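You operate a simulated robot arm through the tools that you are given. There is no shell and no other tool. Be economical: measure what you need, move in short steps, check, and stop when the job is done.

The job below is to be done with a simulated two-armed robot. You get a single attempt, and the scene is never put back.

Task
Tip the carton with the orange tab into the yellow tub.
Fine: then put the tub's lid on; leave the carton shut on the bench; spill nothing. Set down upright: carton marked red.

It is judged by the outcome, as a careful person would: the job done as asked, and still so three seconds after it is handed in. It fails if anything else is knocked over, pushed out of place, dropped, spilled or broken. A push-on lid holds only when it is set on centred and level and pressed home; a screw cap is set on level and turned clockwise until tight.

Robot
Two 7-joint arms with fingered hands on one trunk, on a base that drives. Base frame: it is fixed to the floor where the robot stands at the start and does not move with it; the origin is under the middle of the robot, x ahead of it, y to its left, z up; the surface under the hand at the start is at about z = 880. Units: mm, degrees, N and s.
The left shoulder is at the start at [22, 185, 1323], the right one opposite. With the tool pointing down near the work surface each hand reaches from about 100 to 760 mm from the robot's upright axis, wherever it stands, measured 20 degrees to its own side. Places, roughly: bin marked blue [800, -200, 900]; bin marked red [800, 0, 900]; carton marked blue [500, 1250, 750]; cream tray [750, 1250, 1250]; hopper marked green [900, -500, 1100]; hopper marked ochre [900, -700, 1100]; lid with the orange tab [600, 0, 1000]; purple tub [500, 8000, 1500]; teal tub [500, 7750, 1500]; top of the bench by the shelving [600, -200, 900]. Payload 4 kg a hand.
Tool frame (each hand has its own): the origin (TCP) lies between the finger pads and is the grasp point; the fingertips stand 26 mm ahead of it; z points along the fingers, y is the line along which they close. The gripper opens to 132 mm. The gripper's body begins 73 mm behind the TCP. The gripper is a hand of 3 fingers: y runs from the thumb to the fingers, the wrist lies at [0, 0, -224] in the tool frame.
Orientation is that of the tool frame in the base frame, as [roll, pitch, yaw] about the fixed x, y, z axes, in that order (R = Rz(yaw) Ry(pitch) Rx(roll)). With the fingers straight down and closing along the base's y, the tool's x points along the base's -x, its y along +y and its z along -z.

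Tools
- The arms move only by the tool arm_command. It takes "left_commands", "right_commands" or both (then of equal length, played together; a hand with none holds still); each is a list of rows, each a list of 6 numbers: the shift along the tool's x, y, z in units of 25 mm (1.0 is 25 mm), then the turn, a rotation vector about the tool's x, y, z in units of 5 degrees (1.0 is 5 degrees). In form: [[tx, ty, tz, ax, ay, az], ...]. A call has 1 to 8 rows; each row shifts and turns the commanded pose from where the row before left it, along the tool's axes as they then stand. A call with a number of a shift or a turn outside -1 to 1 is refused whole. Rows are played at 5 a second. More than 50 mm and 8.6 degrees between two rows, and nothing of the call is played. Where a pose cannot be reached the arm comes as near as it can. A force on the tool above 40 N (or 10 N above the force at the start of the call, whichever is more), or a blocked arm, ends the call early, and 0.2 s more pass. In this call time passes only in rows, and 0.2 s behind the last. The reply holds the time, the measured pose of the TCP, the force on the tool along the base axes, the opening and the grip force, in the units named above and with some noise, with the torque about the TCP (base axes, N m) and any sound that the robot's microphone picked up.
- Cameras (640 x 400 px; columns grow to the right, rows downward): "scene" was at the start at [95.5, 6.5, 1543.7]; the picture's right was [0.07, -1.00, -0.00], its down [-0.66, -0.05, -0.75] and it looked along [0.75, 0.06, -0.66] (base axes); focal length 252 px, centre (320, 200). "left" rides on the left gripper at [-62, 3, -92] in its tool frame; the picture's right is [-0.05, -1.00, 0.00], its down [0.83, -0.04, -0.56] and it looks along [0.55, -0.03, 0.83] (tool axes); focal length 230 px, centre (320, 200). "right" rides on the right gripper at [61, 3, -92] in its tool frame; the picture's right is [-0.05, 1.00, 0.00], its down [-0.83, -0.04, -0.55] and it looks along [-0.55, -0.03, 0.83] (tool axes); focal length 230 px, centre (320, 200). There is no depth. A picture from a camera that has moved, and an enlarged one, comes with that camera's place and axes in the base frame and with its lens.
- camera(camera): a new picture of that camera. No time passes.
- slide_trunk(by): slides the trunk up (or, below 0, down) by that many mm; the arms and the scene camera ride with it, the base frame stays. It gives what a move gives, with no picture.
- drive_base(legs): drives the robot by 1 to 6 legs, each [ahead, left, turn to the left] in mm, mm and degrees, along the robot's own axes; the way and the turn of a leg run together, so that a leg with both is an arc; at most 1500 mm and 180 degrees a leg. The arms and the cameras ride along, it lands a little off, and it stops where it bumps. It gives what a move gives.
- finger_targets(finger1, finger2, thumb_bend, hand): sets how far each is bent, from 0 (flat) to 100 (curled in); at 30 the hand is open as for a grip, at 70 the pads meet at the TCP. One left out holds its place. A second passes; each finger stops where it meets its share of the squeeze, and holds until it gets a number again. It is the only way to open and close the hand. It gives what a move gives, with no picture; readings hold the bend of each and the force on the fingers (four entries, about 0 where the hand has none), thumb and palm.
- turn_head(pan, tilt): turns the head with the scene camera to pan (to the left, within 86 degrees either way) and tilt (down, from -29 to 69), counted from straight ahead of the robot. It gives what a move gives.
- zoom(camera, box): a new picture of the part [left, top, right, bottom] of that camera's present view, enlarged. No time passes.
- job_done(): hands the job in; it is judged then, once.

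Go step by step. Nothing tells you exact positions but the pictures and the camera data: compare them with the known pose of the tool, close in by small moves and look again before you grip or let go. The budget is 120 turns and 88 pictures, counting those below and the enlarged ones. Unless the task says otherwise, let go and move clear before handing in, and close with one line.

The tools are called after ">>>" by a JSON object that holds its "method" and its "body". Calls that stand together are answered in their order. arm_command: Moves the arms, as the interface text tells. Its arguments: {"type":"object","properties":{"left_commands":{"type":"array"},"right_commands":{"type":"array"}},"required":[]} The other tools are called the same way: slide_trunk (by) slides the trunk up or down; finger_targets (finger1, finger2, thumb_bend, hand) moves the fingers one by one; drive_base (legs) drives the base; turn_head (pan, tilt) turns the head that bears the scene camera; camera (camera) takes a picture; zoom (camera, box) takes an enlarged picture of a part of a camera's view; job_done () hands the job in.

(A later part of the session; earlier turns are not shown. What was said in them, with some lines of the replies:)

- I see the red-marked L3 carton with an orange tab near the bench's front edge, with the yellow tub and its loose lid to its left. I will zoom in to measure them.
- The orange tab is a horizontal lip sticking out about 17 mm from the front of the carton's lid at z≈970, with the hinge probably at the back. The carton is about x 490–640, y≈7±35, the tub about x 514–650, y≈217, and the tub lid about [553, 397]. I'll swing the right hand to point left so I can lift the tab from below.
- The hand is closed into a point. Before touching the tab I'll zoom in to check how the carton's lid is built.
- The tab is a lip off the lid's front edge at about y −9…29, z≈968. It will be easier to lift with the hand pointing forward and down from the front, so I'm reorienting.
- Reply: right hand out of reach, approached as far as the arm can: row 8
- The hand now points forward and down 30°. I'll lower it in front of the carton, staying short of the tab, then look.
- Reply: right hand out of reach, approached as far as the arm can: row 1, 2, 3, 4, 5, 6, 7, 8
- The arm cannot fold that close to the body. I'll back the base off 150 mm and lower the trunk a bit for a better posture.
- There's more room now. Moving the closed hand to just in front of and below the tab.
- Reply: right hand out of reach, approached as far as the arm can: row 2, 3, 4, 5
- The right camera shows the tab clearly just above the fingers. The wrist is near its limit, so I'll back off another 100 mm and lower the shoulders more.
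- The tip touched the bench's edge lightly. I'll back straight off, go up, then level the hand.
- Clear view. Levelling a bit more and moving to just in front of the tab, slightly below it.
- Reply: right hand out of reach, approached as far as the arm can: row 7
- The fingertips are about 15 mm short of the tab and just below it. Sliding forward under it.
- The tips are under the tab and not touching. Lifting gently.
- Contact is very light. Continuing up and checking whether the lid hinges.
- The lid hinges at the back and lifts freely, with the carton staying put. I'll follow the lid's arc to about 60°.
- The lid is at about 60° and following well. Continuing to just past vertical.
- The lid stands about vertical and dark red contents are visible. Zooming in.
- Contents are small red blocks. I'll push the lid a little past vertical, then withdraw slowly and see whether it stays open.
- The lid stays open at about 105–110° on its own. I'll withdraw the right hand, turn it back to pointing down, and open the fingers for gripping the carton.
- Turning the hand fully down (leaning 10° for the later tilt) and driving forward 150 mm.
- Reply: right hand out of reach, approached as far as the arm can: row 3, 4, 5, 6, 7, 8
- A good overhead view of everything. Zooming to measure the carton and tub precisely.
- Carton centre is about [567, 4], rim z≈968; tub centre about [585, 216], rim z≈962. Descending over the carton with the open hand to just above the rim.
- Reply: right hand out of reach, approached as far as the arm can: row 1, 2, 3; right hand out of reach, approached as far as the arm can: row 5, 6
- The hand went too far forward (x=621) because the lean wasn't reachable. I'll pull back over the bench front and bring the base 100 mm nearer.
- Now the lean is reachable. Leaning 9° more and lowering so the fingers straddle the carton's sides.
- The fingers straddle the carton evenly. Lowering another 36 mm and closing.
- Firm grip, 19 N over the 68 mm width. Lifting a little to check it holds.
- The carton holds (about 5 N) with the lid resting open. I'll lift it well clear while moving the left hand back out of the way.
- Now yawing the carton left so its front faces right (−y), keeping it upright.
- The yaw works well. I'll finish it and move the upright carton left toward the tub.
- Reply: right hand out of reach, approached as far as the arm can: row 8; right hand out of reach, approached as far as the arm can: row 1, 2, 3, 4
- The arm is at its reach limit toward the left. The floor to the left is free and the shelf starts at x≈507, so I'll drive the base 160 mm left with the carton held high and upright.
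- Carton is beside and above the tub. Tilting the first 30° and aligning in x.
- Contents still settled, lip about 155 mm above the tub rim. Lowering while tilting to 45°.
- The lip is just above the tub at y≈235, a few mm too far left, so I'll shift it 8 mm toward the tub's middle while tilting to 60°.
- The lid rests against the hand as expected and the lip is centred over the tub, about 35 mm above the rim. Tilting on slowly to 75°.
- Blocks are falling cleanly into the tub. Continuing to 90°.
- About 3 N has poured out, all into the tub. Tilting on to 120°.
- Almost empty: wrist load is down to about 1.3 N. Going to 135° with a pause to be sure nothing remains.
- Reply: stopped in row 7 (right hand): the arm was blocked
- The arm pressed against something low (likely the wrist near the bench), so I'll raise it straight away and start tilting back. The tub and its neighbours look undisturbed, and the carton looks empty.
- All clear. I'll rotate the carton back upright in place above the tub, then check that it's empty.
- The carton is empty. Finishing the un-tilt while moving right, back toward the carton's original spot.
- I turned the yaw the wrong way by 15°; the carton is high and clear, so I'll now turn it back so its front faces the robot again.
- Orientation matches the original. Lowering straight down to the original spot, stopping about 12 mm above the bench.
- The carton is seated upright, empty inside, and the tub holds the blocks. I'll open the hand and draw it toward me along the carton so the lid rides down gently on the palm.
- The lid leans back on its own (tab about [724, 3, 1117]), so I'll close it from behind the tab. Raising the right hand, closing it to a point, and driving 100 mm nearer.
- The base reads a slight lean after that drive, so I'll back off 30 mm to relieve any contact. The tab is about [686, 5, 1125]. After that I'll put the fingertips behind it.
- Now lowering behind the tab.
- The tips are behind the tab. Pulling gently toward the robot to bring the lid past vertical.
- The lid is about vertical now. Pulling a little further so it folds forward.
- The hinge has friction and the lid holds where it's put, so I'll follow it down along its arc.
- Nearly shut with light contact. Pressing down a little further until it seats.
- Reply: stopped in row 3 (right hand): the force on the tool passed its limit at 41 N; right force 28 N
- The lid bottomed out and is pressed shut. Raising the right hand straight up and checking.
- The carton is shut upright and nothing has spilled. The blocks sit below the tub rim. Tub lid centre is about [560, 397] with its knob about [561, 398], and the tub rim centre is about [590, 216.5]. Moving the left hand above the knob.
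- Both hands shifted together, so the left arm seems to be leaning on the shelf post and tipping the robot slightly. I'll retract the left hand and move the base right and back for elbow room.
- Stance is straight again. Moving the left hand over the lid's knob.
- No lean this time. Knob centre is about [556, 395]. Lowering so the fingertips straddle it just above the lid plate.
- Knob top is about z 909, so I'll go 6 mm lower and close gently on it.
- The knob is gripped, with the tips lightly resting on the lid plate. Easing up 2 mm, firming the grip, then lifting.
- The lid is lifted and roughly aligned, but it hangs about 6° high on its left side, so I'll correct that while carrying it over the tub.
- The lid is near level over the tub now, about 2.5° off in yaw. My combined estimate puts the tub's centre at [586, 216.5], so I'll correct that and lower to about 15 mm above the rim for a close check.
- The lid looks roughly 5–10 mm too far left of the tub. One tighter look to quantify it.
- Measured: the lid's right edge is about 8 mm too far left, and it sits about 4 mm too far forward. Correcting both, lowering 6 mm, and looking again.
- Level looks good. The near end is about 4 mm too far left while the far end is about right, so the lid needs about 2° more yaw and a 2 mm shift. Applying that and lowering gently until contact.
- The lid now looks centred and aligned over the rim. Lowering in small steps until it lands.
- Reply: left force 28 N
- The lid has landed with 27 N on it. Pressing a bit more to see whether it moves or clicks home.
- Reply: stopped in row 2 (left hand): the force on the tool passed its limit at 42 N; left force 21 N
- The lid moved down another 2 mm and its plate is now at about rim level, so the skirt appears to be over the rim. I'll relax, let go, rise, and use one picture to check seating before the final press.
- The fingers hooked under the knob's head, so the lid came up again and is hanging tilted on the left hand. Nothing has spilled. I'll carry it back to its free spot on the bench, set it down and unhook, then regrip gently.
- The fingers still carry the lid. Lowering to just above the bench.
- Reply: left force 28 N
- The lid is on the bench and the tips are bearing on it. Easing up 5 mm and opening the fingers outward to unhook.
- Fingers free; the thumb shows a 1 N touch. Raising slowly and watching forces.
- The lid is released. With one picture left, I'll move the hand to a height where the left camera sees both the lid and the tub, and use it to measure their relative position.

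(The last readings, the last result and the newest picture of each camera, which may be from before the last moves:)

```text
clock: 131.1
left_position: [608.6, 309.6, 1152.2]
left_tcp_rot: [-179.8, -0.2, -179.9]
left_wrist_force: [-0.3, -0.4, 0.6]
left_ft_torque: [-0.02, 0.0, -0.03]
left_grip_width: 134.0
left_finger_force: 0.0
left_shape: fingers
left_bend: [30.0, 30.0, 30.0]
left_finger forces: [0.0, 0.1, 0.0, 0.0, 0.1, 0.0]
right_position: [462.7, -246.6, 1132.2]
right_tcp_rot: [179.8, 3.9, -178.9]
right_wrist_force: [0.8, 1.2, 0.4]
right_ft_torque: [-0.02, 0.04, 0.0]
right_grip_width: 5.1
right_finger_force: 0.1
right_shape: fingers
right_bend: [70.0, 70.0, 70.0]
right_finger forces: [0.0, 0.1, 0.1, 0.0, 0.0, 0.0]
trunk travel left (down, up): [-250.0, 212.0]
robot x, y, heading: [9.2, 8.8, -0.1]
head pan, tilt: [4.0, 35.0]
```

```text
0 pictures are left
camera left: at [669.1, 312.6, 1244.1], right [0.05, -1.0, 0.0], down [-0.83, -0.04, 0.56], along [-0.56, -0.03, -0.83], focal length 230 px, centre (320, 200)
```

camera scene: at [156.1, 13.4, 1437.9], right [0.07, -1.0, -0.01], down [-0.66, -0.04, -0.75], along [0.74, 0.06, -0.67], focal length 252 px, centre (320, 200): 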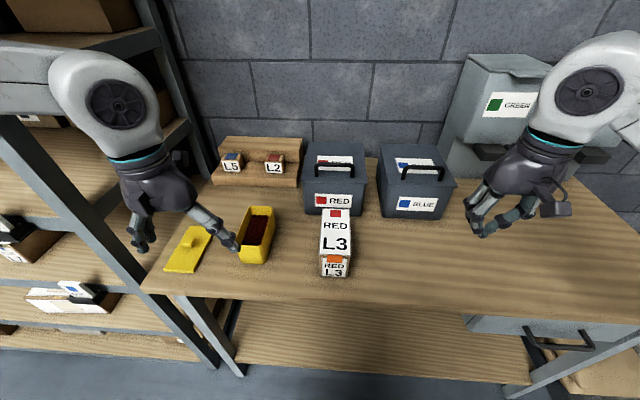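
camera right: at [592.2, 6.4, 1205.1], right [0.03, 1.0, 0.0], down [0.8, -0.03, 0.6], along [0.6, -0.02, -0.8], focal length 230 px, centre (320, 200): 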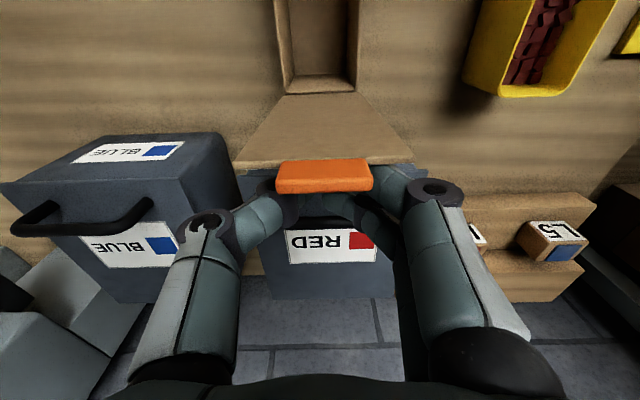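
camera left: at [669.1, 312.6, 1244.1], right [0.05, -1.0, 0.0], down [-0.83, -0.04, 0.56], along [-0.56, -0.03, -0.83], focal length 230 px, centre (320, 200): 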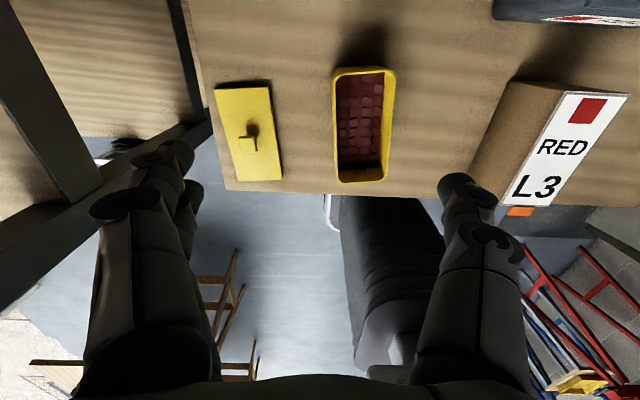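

No pictures remain, so from here on I work by measurement. From that image, the lid lies flat at [539.5, 413], yaw ≈5°. The tub was dragged a little by the hooked fingers and is now at about [581, 254], yaw ≈8°, still upright with nothing spilled. Moving over the knob.

>>> {"method": "arm_command", "body": {"left_commands": [[0.46, 0.69, 0.81, 0, 0, 0], [0.46, 0.69, 0.81, 0, 0, 0], [0.46, 0.69, 0.81, 0, 0, 0], [0.46, 0.69, 0.81, 0, 0, 0], [0.46, 0.69, 0.81, 0, 0, 0], [0.46, 0.69, 0.81, 0, 0, 0], [0, 0, 0, 0, 0, -1]]}}

```text
clock: 132.7
left_position: [538.8, 410.0, 1030.8]
left_tcp_rot: [-180.0, -0.2, -174.8]
left_wrist_force: [0.3, -1.1, 0.7]
left_ft_torque: [-0.02, -0.02, -0.02]
left_grip_width: 133.9
left_finger_force: 0.1
left_shape: fingers
left_bend: [30.0, 30.0, 30.0]
left_finger forces: [0.0, 0.1, 0.0, 0.0, 0.0, 0.0]
right_position: [461.9, -246.8, 1131.6]
right_tcp_rot: [179.7, 4.0, -178.9]
right_wrist_force: [0.8, -0.6, 0.2]
right_ft_torque: [0.03, -0.01, 0.01]
right_grip_width: 5.2
right_finger_force: 0.1
right_shape: fingers
right_bend: [70.0, 70.0, 70.0]
right_finger forces: [0.0, 0.1, 0.0, 0.1, 0.0, 0.0]
trunk travel left (down, up): [-250.0, 212.0]
robot x, y, heading: [10.7, 6.0, 0.1]
head pan, tilt: [4.0, 35.0]
```

>>> {"method": "arm_command", "body": {"left_commands": [[-0.05, 0.116, 0.86, 0, 0, 0], [0, 0, 0.86, 0, 0, 0], [0, 0, 0.86, 0, 0, 0], [0, 0, 0.86, 0, 0, 0], [0, 0, 0.9, 0, 0, 0]]}}

>>> {"method": "finger_targets", "body": {"hand": "left", "finger1": 67, "finger2": 67, "thumb_bend": 67}}

```text
clock: 133.9
left_position: [539.4, 413.2, 920.2]
left_tcp_rot: [-179.8, -0.2, -175.0]
left_wrist_force: [0.5, 0.0, 1.1]
left_ft_torque: [0.0, 0.0, 0.01]
left_grip_width: 134.0
left_finger_force: 0.2
left_shape: fingers
left_bend: [30.0, 30.0, 30.0]
left_finger forces: [0.0, 0.0, 0.0, 0.0, 0.0, 0.0]
right_position: [462.1, -246.8, 1131.8]
right_tcp_rot: [179.7, 3.7, -178.9]
right_wrist_force: [1.0, 0.4, 0.3]
right_ft_torque: [0.0, 0.0, -0.03]
right_grip_width: 5.1
right_finger_force: 0.1
right_shape: fingers
right_bend: [70.0, 70.0, 70.0]
right_finger forces: [0.1, 0.0, 0.1, 0.0, 0.1, 0.1]
trunk travel left (down, up): [-250.0, 212.0]
robot x, y, heading: [8.7, 6.2, -0.1]
head pan, tilt: [4.0, 35.0]
```

```text
clock: 134.9
left_position: [538.5, 413.0, 921.9]
left_tcp_rot: [-179.8, -0.1, -175.0]
left_wrist_force: [-0.2, 1.4, 5.0]
left_ft_torque: [0.23, -0.01, -0.03]
left_grip_width: 55.9
left_finger_force: 18.0
left_shape: fingers
left_bend: [54.0, 54.0, 58.0]
left_finger forces: [10.2, 9.8, 0.1, 0.1, 16.4, 0.1]
right_position: [461.8, -247.7, 1133.1]
right_tcp_rot: [179.7, 3.9, -179.0]
right_wrist_force: [0.3, -0.9, -0.6]
right_ft_torque: [0.04, 0.02, -0.01]
right_grip_width: 5.3
right_finger_force: 0.0
right_shape: fingers
right_bend: [70.0, 70.0, 70.0]
right_finger forces: [0.0, 0.0, 0.0, 0.0, 0.0, 0.0]
trunk travel left (down, up): [-250.0, 212.0]
robot x, y, heading: [11.6, 9.7, 0.3]
head pan, tilt: [4.0, 35.0]
```

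The tips caught on the lid plate. Opening a little, rising 5 mm, and closing again.

>>> {"method": "finger_targets", "body": {"hand": "left", "finger1": 48, "finger2": 48, "thumb_bend": 48}}

>>> {"method": "arm_command", "body": {"left_commands": [[0, 0, -0.2, 0, 0, 0]]}}

>>> {"method": "finger_targets", "body": {"hand": "left", "finger1": 67, "finger2": 67, "thumb_bend": 67}}

```text
clock: 135.9
left_position: [539.0, 412.5, 922.5]
left_tcp_rot: [-179.9, -0.1, -175.0]
left_wrist_force: [-0.1, -2.4, 5.4]
left_ft_torque: [0.24, 0.0, -0.02]
left_grip_width: 72.4
left_finger_force: 2.9
left_shape: fingers
left_bend: [49.0, 48.0, 48.0]
left_finger forces: [3.1, 2.6, 0.1, 0.0, 0.1, 0.0]
right_position: [461.4, -249.2, 1133.4]
right_tcp_rot: [179.8, 3.9, -179.0]
right_wrist_force: [0.1, -0.5, 0.2]
right_ft_torque: [0.01, 0.03, 0.03]
right_grip_width: 4.9
right_finger_force: 0.0
right_shape: fingers
right_bend: [70.0, 70.0, 70.0]
right_finger forces: [0.0, 0.0, 0.0, 0.1, 0.1, 0.0]
trunk travel left (down, up): [-250.0, 212.0]
robot x, y, heading: [10.4, 5.3, -0.1]
head pan, tilt: [4.0, 35.0]
```

```text
clock: 136.3
left_position: [538.7, 414.3, 926.6]
left_tcp_rot: [-179.8, -0.1, -174.9]
left_wrist_force: [-0.3, 0.0, 0.1]
left_ft_torque: [-0.01, 0.0, -0.02]
left_grip_width: 74.0
left_finger_force: 0.1
left_shape: fingers
left_bend: [48.0, 48.0, 48.0]
left_finger forces: [0.1, 0.1, 0.1, 0.1, 0.0, 0.0]
right_position: [462.1, -246.7, 1132.5]
right_tcp_rot: [179.7, 3.9, -178.9]
right_wrist_force: [-0.6, 0.1, 0.4]
right_ft_torque: [0.0, 0.0, 0.02]
right_grip_width: 5.1
right_finger_force: 0.0
right_shape: fingers
right_bend: [70.0, 70.0, 70.0]
right_finger forces: [0.1, 0.0, 0.0, 0.0, 0.0, 0.0]
trunk travel left (down, up): [-250.0, 212.0]
robot x, y, heading: [7.5, 4.7, 0.2]
head pan, tilt: [4.0, 35.0]
```

```text
clock: 137.3
left_position: [539.8, 412.5, 927.4]
left_tcp_rot: [-179.7, -0.2, -175.0]
left_wrist_force: [-0.7, -0.4, -0.4]
left_ft_torque: [-0.01, -0.01, -0.02]
left_grip_width: 22.7
left_finger_force: 3.9
left_shape: fingers
left_bend: [65.0, 64.0, 65.0]
left_finger forces: [1.5, 1.7, 0.0, 0.1, 3.7, 0.0]
right_position: [461.9, -247.5, 1132.3]
right_tcp_rot: [179.8, 3.9, -178.9]
right_wrist_force: [-0.3, -0.1, 0.0]
right_ft_torque: [0.01, 0.01, -0.03]
right_grip_width: 5.3
right_finger_force: 0.0
right_shape: fingers
right_bend: [70.0, 70.0, 70.0]
right_finger forces: [0.0, 0.2, 0.1, 0.1, 0.0, 0.0]
trunk travel left (down, up): [-250.0, 212.0]
robot x, y, heading: [12.3, 4.5, -0.1]
head pan, tilt: [4.0, 35.0]
```

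Now the knob is held symmetrically at 22.7 mm with no side load. Firming slightly and lifting a few mm.

>>> {"method": "finger_targets", "body": {"hand": "left", "finger1": 69, "finger2": 69, "thumb_bend": 69}}

>>> {"method": "arm_command", "body": {"left_commands": [[0, 0, -0.4, 0, 0, 0], [0, 0, -0.6, 0, 0, 0]]}}

```text
clock: 138.3
left_position: [539.2, 413.1, 926.8]
left_tcp_rot: [-179.8, -0.2, -175.1]
left_wrist_force: [-0.8, -0.3, -0.5]
left_ft_torque: [-0.02, -0.01, 0.02]
left_grip_width: 21.2
left_finger_force: 5.8
left_shape: fingers
left_bend: [65.0, 65.0, 66.0]
left_finger forces: [2.5, 3.5, 0.0, 0.0, 6.1, 0.0]
right_position: [462.1, -246.4, 1132.4]
right_tcp_rot: [179.7, 3.9, -178.8]
right_wrist_force: [0.4, 0.3, 0.1]
right_ft_torque: [-0.04, -0.03, 0.02]
right_grip_width: 5.4
right_finger_force: 0.0
right_shape: fingers
right_bend: [70.0, 70.0, 70.0]
right_finger forces: [0.1, 0.0, 0.0, 0.1, 0.1, 0.1]
trunk travel left (down, up): [-250.0, 212.0]
robot x, y, heading: [9.0, 5.3, -0.1]
head pan, tilt: [4.0, 35.0]
```

```text
clock: 138.9
left_position: [539.3, 413.9, 954.3]
left_tcp_rot: [-179.8, -0.1, -174.9]
left_wrist_force: [0.1, 0.3, 0.2]
left_ft_torque: [-0.02, 0.02, -0.01]
left_grip_width: 21.3
left_finger_force: 6.2
left_shape: fingers
left_bend: [65.0, 65.0, 66.0]
left_finger forces: [2.7, 3.5, 0.0, 0.0, 6.3, 0.0]
right_position: [461.1, -246.6, 1131.4]
right_tcp_rot: [179.8, 3.8, -179.0]
right_wrist_force: [0.0, -0.3, 0.4]
right_ft_torque: [-0.03, 0.02, -0.03]
right_grip_width: 5.3
right_finger_force: 0.1
right_shape: fingers
right_bend: [70.0, 70.0, 70.0]
right_finger forces: [0.0, 0.1, 0.0, 0.0, 0.0, 0.0]
trunk travel left (down, up): [-250.0, 212.0]
robot x, y, heading: [13.4, 3.8, -0.0]
head pan, tilt: [4.0, 35.0]
```

Holding. Lifting to clear the rim and carrying it over the tub's measured centre with 3° more yaw.

>>> {"method": "arm_command", "body": {"left_commands": [[0, 0, -0.86, 0, 0, 0], [0, 0, -0.86, 0, 0, 0], [0, 0, -0.86, 0, 0, 0], [0, 0, -0.86, 0, 0, 0], [-0.158, -0.928, 0, 0, 0, 0], [-0.158, -0.928, 0, 0, 0, 0], [-0.158, -0.928, 0, 0, 0, 0]]}}

>>> {"method": "arm_command", "body": {"left_commands": [[-0.158, -0.928, 0, 0, 0, 0], [-0.158, -0.928, 0, 0, 0, 0], [-0.158, -0.928, 0, 0, 0, 0], [-0.158, -0.928, 0, 0, 0, 0], [0, 0, 0, 0, 0, -0.56], [0, 0, 0, 0, 0, 0]]}}

```text
clock: 140.5
left_position: [557.2, 345.2, 1039.2]
left_tcp_rot: [-179.9, -0.1, -174.9]
left_wrist_force: [-0.4, 0.2, 0.8]
left_ft_torque: [0.01, -0.01, -0.05]
left_grip_width: 21.2
left_finger_force: 6.6
left_shape: fingers
left_bend: [65.0, 65.0, 66.0]
left_finger forces: [2.6, 3.5, 0.1, 0.0, 6.4, 0.0]
right_position: [463.2, -246.9, 1131.7]
right_tcp_rot: [179.7, 3.9, -178.9]
right_wrist_force: [0.1, 0.2, 0.3]
right_ft_torque: [0.0, 0.01, 0.0]
right_grip_width: 5.4
right_finger_force: 0.0
right_shape: fingers
right_bend: [70.0, 70.0, 70.0]
right_finger forces: [0.0, 0.0, 0.0, 0.1, 0.1, 0.1]
trunk travel left (down, up): [-250.0, 212.0]
robot x, y, heading: [9.4, 5.8, 0.1]
head pan, tilt: [4.0, 35.0]
```

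```text
clock: 141.9
left_position: [581.2, 255.2, 1039.6]
left_tcp_rot: [-179.9, -0.1, -172.1]
left_wrist_force: [0.1, -0.1, 0.0]
left_ft_torque: [-0.01, 0.0, -0.03]
left_grip_width: 21.1
left_finger_force: 6.4
left_shape: fingers
left_bend: [65.0, 65.0, 66.0]
left_finger forces: [2.8, 3.5, 0.0, 0.0, 6.3, 0.1]
right_position: [461.5, -247.8, 1132.3]
right_tcp_rot: [179.6, 3.9, -178.9]
right_wrist_force: [-0.5, 0.6, 0.2]
right_ft_torque: [-0.01, 0.0, -0.01]
right_grip_width: 5.3
right_finger_force: 0.1
right_shape: fingers
right_bend: [70.0, 70.0, 70.0]
right_finger forces: [0.1, 0.1, 0.0, 0.1, 0.0, 0.1]
trunk travel left (down, up): [-250.0, 212.0]
robot x, y, heading: [8.4, 9.2, -0.2]
head pan, tilt: [4.0, 35.0]
```

At [581, 255] above the tub. Lowering to just above the rim, then in small steps while reading force.

>>> {"method": "arm_command", "body": {"left_commands": [[0, -0.04, 0.6, 0, 0, 0], [0, 0, 0.6, 0, 0, 0], [0, 0, 0, 0, 0, 0]]}}

>>> {"method": "arm_command", "body": {"left_commands": [[0, 0, 0.1, 0, 0, 0], [0, 0, 0.1, 0, 0, 0], [0, 0, 0, 0, 0, 0]]}}

>>> {"method": "arm_command", "body": {"left_commands": [[0, 0, 0.1, 0, 0, 0], [0, 0, 0, 0, 0, 0]]}}

```text
clock: 142.7
left_position: [581.1, 253.5, 1010.3]
left_tcp_rot: [-179.7, -0.1, -172.2]
left_wrist_force: [0.5, -0.1, -0.8]
left_ft_torque: [0.01, 0.04, -0.04]
left_grip_width: 21.0
left_finger_force: 6.1
left_shape: fingers
left_bend: [65.0, 65.0, 66.0]
left_finger forces: [2.7, 3.4, 0.1, 0.0, 6.3, 0.1]
right_position: [461.7, -247.4, 1132.3]
right_tcp_rot: [179.7, 3.9, -179.0]
right_wrist_force: [0.0, -0.3, 0.5]
right_ft_torque: [0.0, -0.01, -0.02]
right_grip_width: 5.5
right_finger_force: 0.0
right_shape: fingers
right_bend: [70.0, 70.0, 70.0]
right_finger forces: [0.0, 0.0, 0.0, 0.0, 0.1, 0.0]
trunk travel left (down, up): [-250.0, 212.0]
robot x, y, heading: [9.4, 5.0, -0.2]
head pan, tilt: [4.0, 35.0]
```

```text
clock: 143.5
left_position: [581.9, 254.4, 1004.9]
left_tcp_rot: [-179.9, -0.2, -172.1]
left_wrist_force: [-0.4, 0.1, 1.1]
left_ft_torque: [-0.01, -0.01, 0.02]
left_grip_width: 20.9
left_finger_force: 6.8
left_shape: fingers
left_bend: [65.0, 65.0, 67.0]
left_finger forces: [4.2, 4.6, 0.0, 0.1, 5.4, 0.0]
right_position: [461.8, -246.9, 1132.8]
right_tcp_rot: [179.7, 3.9, -178.9]
right_wrist_force: [0.7, 0.2, -0.2]
right_ft_torque: [-0.01, -0.04, 0.0]
right_grip_width: 5.5
right_finger_force: 0.0
right_shape: fingers
right_bend: [70.0, 70.0, 70.0]
right_finger forces: [0.0, 0.0, 0.0, 0.1, 0.1, 0.0]
trunk travel left (down, up): [-250.0, 212.0]
robot x, y, heading: [11.8, 4.2, 0.1]
head pan, tilt: [4.0, 35.0]
```

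```text
clock: 144.1
left_position: [581.9, 253.5, 1002.1]
left_tcp_rot: [-180.0, -0.2, -172.2]
left_wrist_force: [0.2, -0.9, 0.7]
left_ft_torque: [-0.04, -0.01, -0.03]
left_grip_width: 20.6
left_finger_force: 7.8
left_shape: fingers
left_bend: [66.0, 65.0, 67.0]
left_finger forces: [4.7, 5.0, 0.1, 0.1, 5.0, 0.0]
right_position: [463.5, -247.5, 1131.7]
right_tcp_rot: [179.7, 3.9, -178.9]
right_wrist_force: [-0.8, -0.3, -0.1]
right_ft_torque: [-0.04, -0.01, -0.01]
right_grip_width: 5.2
right_finger_force: 0.0
right_shape: fingers
right_bend: [70.0, 70.0, 70.0]
right_finger forces: [0.0, 0.0, 0.0, 0.0, 0.1, 0.0]
trunk travel left (down, up): [-250.0, 212.0]
robot x, y, heading: [7.9, 4.8, -0.1]
head pan, tilt: [4.0, 35.0]
```

A light touch begins around z=1005. Pressing gently further and watching force and torque.

>>> {"method": "arm_command", "body": {"left_commands": [[0, 0, 0.1, 0, 0, 0], [0, 0, 0.1, 0, 0, 0], [0, 0, 0, 0, 0, 0]]}}

>>> {"method": "arm_command", "body": {"left_commands": [[0, 0, 0.08, 0, 0, 0], [0, 0, 0, 0, 0, 0]]}}

```text
clock: 144.9
left_position: [580.1, 253.1, 999.4]
left_tcp_rot: [-179.9, 0.0, -172.2]
left_wrist_force: [0.3, 0.7, 14.7]
left_ft_torque: [-0.53, -0.06, 0.0]
left_grip_width: 21.1
left_finger_force: 15.3
left_shape: fingers
left_bend: [64.0, 64.0, 69.0]
left_finger forces: [4.8, 5.1, 0.1, 0.1, 20.8, 0.0]
right_position: [460.2, -248.0, 1132.5]
right_tcp_rot: [179.7, 3.9, -178.8]
right_wrist_force: [0.1, -0.6, -0.1]
right_ft_torque: [0.0, -0.03, 0.02]
right_grip_width: 5.5
right_finger_force: 0.1
right_shape: fingers
right_bend: [70.0, 70.0, 70.0]
right_finger forces: [0.0, 0.0, 0.1, 0.1, 0.1, 0.0]
trunk travel left (down, up): [-250.0, 212.0]
robot x, y, heading: [12.5, 7.7, -0.1]
head pan, tilt: [4.0, 35.0]
```

```text
clock: 145.5
left_position: [579.4, 253.7, 994.8]
left_tcp_rot: [180.0, -0.3, -172.2]
left_wrist_force: [0.2, -1.9, 7.6]
left_ft_torque: [-0.12, 0.04, -0.04]
left_grip_width: 19.8
left_finger_force: 13.0
left_shape: fingers
left_bend: [66.0, 66.0, 68.0]
left_finger forces: [5.0, 5.9, 0.0, 0.0, 14.0, 0.0]
right_position: [460.9, -247.5, 1132.1]
right_tcp_rot: [179.7, 3.9, -179.0]
right_wrist_force: [-0.1, 1.1, 0.8]
right_ft_torque: [0.01, 0.01, 0.01]
right_grip_width: 5.1
right_finger_force: 0.0
right_shape: fingers
right_bend: [70.0, 70.0, 70.0]
right_finger forces: [0.0, 0.1, 0.0, 0.1, 0.0, 0.1]
trunk travel left (down, up): [-250.0, 212.0]
robot x, y, heading: [7.5, 4.1, 0.1]
head pan, tilt: [4.0, 35.0]
heard: snap
```

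A snap was heard and the force dropped: the lid has gone home. One more modest press to make sure it's fully down.

>>> {"method": "arm_command", "body": {"left_commands": [[0, 0, 0.1, 0, 0, 0], [0, 0, 0.1, 0, 0, 0], [0, 0, 0.05, 0, 0, 0]]}}

```text
clock: 146.3
left_position: [579.2, 253.3, 992.9]
left_tcp_rot: [-179.9, 0.2, -172.2]
left_wrist_force: [-4.8, 2.8, 36.5]
left_ft_torque: [0.19, 0.25, -0.06]
left_grip_width: 19.7
left_finger_force: 25.2
left_shape: fingers
left_bend: [68.0, 68.0, 68.0]
left_finger forces: [13.5, 15.8, 0.0, 0.0, 20.8, 0.1]
right_position: [459.0, -248.2, 1133.2]
right_tcp_rot: [179.6, 4.1, -179.0]
right_wrist_force: [-1.0, -0.6, -0.7]
right_ft_torque: [-0.01, -0.04, -0.03]
right_grip_width: 5.4
right_finger_force: 0.2
right_shape: fingers
right_bend: [70.0, 70.0, 70.0]
right_finger forces: [0.0, 0.0, 0.0, 0.1, 0.0, 0.1]
trunk travel left (down, up): [-250.0, 212.0]
robot x, y, heading: [9.2, 5.8, 0.1]
head pan, tilt: [4.0, 35.0]
```

It's solid now. Relieving the press, then opening only slightly and symmetrically so nothing drags.

>>> {"method": "arm_command", "body": {"left_commands": [[0, 0, -0.1, 0, 0, 0], [0, 0, -0.08, 0, 0, 0]]}}

>>> {"method": "finger_targets", "body": {"hand": "left", "finger1": 63, "finger2": 63, "thumb_bend": 63}}

```text
clock: 146.9
left_position: [578.6, 253.5, 994.0]
left_tcp_rot: [-179.8, -0.1, -172.1]
left_wrist_force: [0.4, 0.0, 23.2]
left_ft_torque: [-0.06, 0.02, 0.01]
left_grip_width: 19.7
left_finger_force: 19.0
left_shape: fingers
left_bend: [68.0, 68.0, 68.0]
left_finger forces: [8.8, 9.7, 0.1, 0.0, 19.4, 0.0]
right_position: [460.8, -246.9, 1133.6]
right_tcp_rot: [179.7, 3.9, -179.1]
right_wrist_force: [0.2, -0.2, 0.3]
right_ft_torque: [0.0, 0.02, 0.0]
right_grip_width: 5.3
right_finger_force: 0.2
right_shape: fingers
right_bend: [70.0, 70.0, 70.0]
right_finger forces: [0.1, 0.1, 0.0, 0.0, 0.0, 0.0]
trunk travel left (down, up): [-250.0, 212.0]
robot x, y, heading: [11.1, 5.9, 0.1]
head pan, tilt: [4.0, 35.0]
```

```text
clock: 147.9
left_position: [579.4, 253.8, 994.1]
left_tcp_rot: [-179.9, -0.1, -172.2]
left_wrist_force: [-0.1, -2.6, 19.6]
left_ft_torque: [-0.28, -0.01, -0.04]
left_grip_width: 20.7
left_finger_force: 15.0
left_shape: fingers
left_bend: [66.0, 66.0, 65.0]
left_finger forces: [6.2, 7.0, 0.1, 0.0, 18.1, 0.0]
right_position: [459.6, -248.2, 1133.8]
right_tcp_rot: [179.7, 4.0, -179.0]
right_wrist_force: [-0.5, 0.4, 0.3]
right_ft_torque: [-0.02, 0.01, -0.01]
right_grip_width: 5.5
right_finger_force: 0.1
right_shape: fingers
right_bend: [70.0, 70.0, 70.0]
right_finger forces: [0.0, 0.0, 0.0, 0.0, 0.1, 0.0]
trunk travel left (down, up): [-250.0, 212.0]
robot x, y, heading: [10.1, 3.2, 0.2]
head pan, tilt: [4.0, 35.0]
```

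The tips still bear on the plate. Rising in 2 mm steps so the fingers can relax to their new setting.

>>> {"method": "arm_command", "body": {"left_commands": [[0, 0, -0.08, 0, 0, 0], [0, 0, 0, 0, 0, 0]]}}

>>> {"method": "arm_command", "body": {"left_commands": [[0, 0, -0.06, 0, 0, 0], [0, 0, 0, 0, 0, 0]]}}

```text
clock: 148.5
left_position: [579.7, 254.7, 994.6]
left_tcp_rot: [-179.9, -0.2, -172.2]
left_wrist_force: [-0.7, -2.6, 10.4]
left_ft_torque: [-0.11, -0.01, -0.03]
left_grip_width: 21.9
left_finger_force: 7.3
left_shape: fingers
left_bend: [64.0, 64.0, 64.0]
left_finger forces: [1.9, 2.0, 0.0, 0.0, 11.3, 0.1]
right_position: [461.5, -247.3, 1131.9]
right_tcp_rot: [179.6, 3.9, -179.0]
right_wrist_force: [0.6, 0.2, -0.3]
right_ft_torque: [-0.03, -0.02, -0.02]
right_grip_width: 5.3
right_finger_force: 0.1
right_shape: fingers
right_bend: [70.0, 70.0, 70.0]
right_finger forces: [0.1, 0.0, 0.0, 0.0, 0.1, 0.1]
trunk travel left (down, up): [-250.0, 212.0]
robot x, y, heading: [10.7, 6.7, 0.0]
head pan, tilt: [4.0, 35.0]
```

```text
clock: 149.1
left_position: [580.3, 255.2, 996.0]
left_tcp_rot: [-180.0, -0.2, -172.1]
left_wrist_force: [0.3, -0.5, -1.0]
left_ft_torque: [-0.01, 0.01, -0.01]
left_grip_width: 25.3
left_finger_force: 0.1
left_shape: fingers
left_bend: [63.0, 63.0, 63.0]
left_finger forces: [0.0, 0.1, 0.0, 0.0, 0.4, 0.0]
right_position: [462.9, -246.7, 1133.4]
right_tcp_rot: [179.7, 3.9, -178.9]
right_wrist_force: [-0.2, -1.0, 0.3]
right_ft_torque: [-0.01, 0.01, -0.01]
right_grip_width: 5.2
right_finger_force: 0.0
right_shape: fingers
right_bend: [70.0, 70.0, 70.0]
right_finger forces: [0.1, 0.0, 0.0, 0.0, 0.0, 0.1]
trunk travel left (down, up): [-250.0, 212.0]
robot x, y, heading: [11.2, 5.8, 0.0]
head pan, tilt: [4.0, 35.0]
```

Free of the knob now. Opening a bit more in small stages and checking that nothing is touched.

>>> {"method": "finger_targets", "body": {"hand": "left", "finger1": 58, "finger2": 58, "thumb_bend": 58}}

>>> {"method": "arm_command", "body": {"left_commands": [[0, 0, -0.1, 0, 0, 0], [0, 0, -0.1, 0, 0, 0]]}}

```text
clock: 150.1
left_position: [581.9, 254.0, 998.1]
left_tcp_rot: [-179.8, 0.0, -172.1]
left_wrist_force: [0.7, 0.5, 5.2]
left_ft_torque: [0.06, -0.03, 0.0]
left_grip_width: 41.9
left_finger_force: 2.8
left_shape: fingers
left_bend: [58.0, 58.0, 57.0]
left_finger forces: [1.9, 1.4, 0.0, 0.0, 2.0, 0.1]
right_position: [461.3, -248.0, 1131.8]
right_tcp_rot: [179.7, 3.9, -178.8]
right_wrist_force: [0.3, 0.9, -1.3]
right_ft_torque: [-0.01, -0.03, -0.01]
right_grip_width: 5.0
right_finger_force: 0.1
right_shape: fingers
right_bend: [70.0, 70.0, 70.0]
right_finger forces: [0.0, 0.1, 0.0, 0.0, 0.0, 0.0]
trunk travel left (down, up): [-250.0, 212.0]
robot x, y, heading: [10.2, 7.5, 0.3]
head pan, tilt: [4.0, 35.0]
```

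```text
clock: 150.7
left_position: [579.9, 253.1, 1002.2]
left_tcp_rot: [-179.9, -0.2, -172.3]
left_wrist_force: [0.4, -0.4, 0.4]
left_ft_torque: [0.02, 0.0, -0.01]
left_grip_width: 43.6
left_finger_force: 0.0
left_shape: fingers
left_bend: [57.0, 57.0, 57.0]
left_finger forces: [0.1, 0.1, 0.1, 0.0, 0.1, 0.0]
right_position: [461.8, -246.6, 1131.1]
right_tcp_rot: [179.7, 3.8, -178.8]
right_wrist_force: [-0.3, -0.7, 0.7]
right_ft_torque: [-0.01, 0.03, -0.04]
right_grip_width: 5.1
right_finger_force: 0.0
right_shape: fingers
right_bend: [70.0, 70.0, 70.0]
right_finger forces: [0.0, 0.0, 0.0, 0.0, 0.0, 0.1]
trunk travel left (down, up): [-250.0, 212.0]
robot x, y, heading: [7.6, 7.2, -0.0]
head pan, tilt: [4.0, 35.0]
```

Fully clear with zero forces. Raising the left hand straight up and away.

>>> {"method": "arm_command", "body": {"left_commands": [[0, 0, -0.3, 0, 0, 0], [0, 0, -0.5, 0, 0, 0], [0, 0, -0.8, 0, 0, 0], [0, 0, -1, 0, 0, 0], [0, 0, -1, 0, 0, 0], [1, 0, -1, 0, 0, 0], [1, 0, -0.5, 0, 0, 0], [1, 0, 0, 0, 0, 0]]}}

```text
clock: 152.5
left_position: [506.8, 242.5, 1130.9]
left_tcp_rot: [-179.9, -0.1, -172.3]
left_wrist_force: [0.3, -0.3, 0.2]
left_ft_torque: [0.01, 0.0, 0.01]
left_grip_width: 43.7
left_finger_force: 0.2
left_shape: fingers
left_bend: [57.0, 57.0, 57.0]
left_finger forces: [0.0, 0.1, 0.0, 0.0, 0.0, 0.0]
right_position: [461.9, -246.4, 1132.4]
right_tcp_rot: [179.7, 3.9, -179.0]
right_wrist_force: [0.3, -0.1, 1.1]
right_ft_torque: [-0.01, -0.01, 0.01]
right_grip_width: 5.4
right_finger_force: 0.2
right_shape: fingers
right_bend: [70.0, 70.0, 70.0]
right_finger forces: [0.1, 0.0, 0.0, 0.0, 0.1, 0.0]
trunk travel left (down, up): [-250.0, 212.0]
robot x, y, heading: [11.8, 6.9, -0.1]
head pan, tilt: [4.0, 35.0]
```

Both hands are empty and clear. The lid snapped on and held under a 36 N press, the carton stands shut and upright on the bench, and no spill showed in the last picture. I'm handing in.

>>> {"method": "job_done", "body": {}}

```text
The job is handed in.
```

I tipped the red carton into the yellow tub, pressed the tub's lid on until it snapped, and left the carton shut and upright at its original spot. On the first try at the lid my fingers caught under its knob and dragged the tub about 40 mm to the left, turning it a few degrees. I saw no spill up to my last picture, but that was taken before the lid went on, so the lid being home rests on the snap and a firm press (36 N), not on sight.
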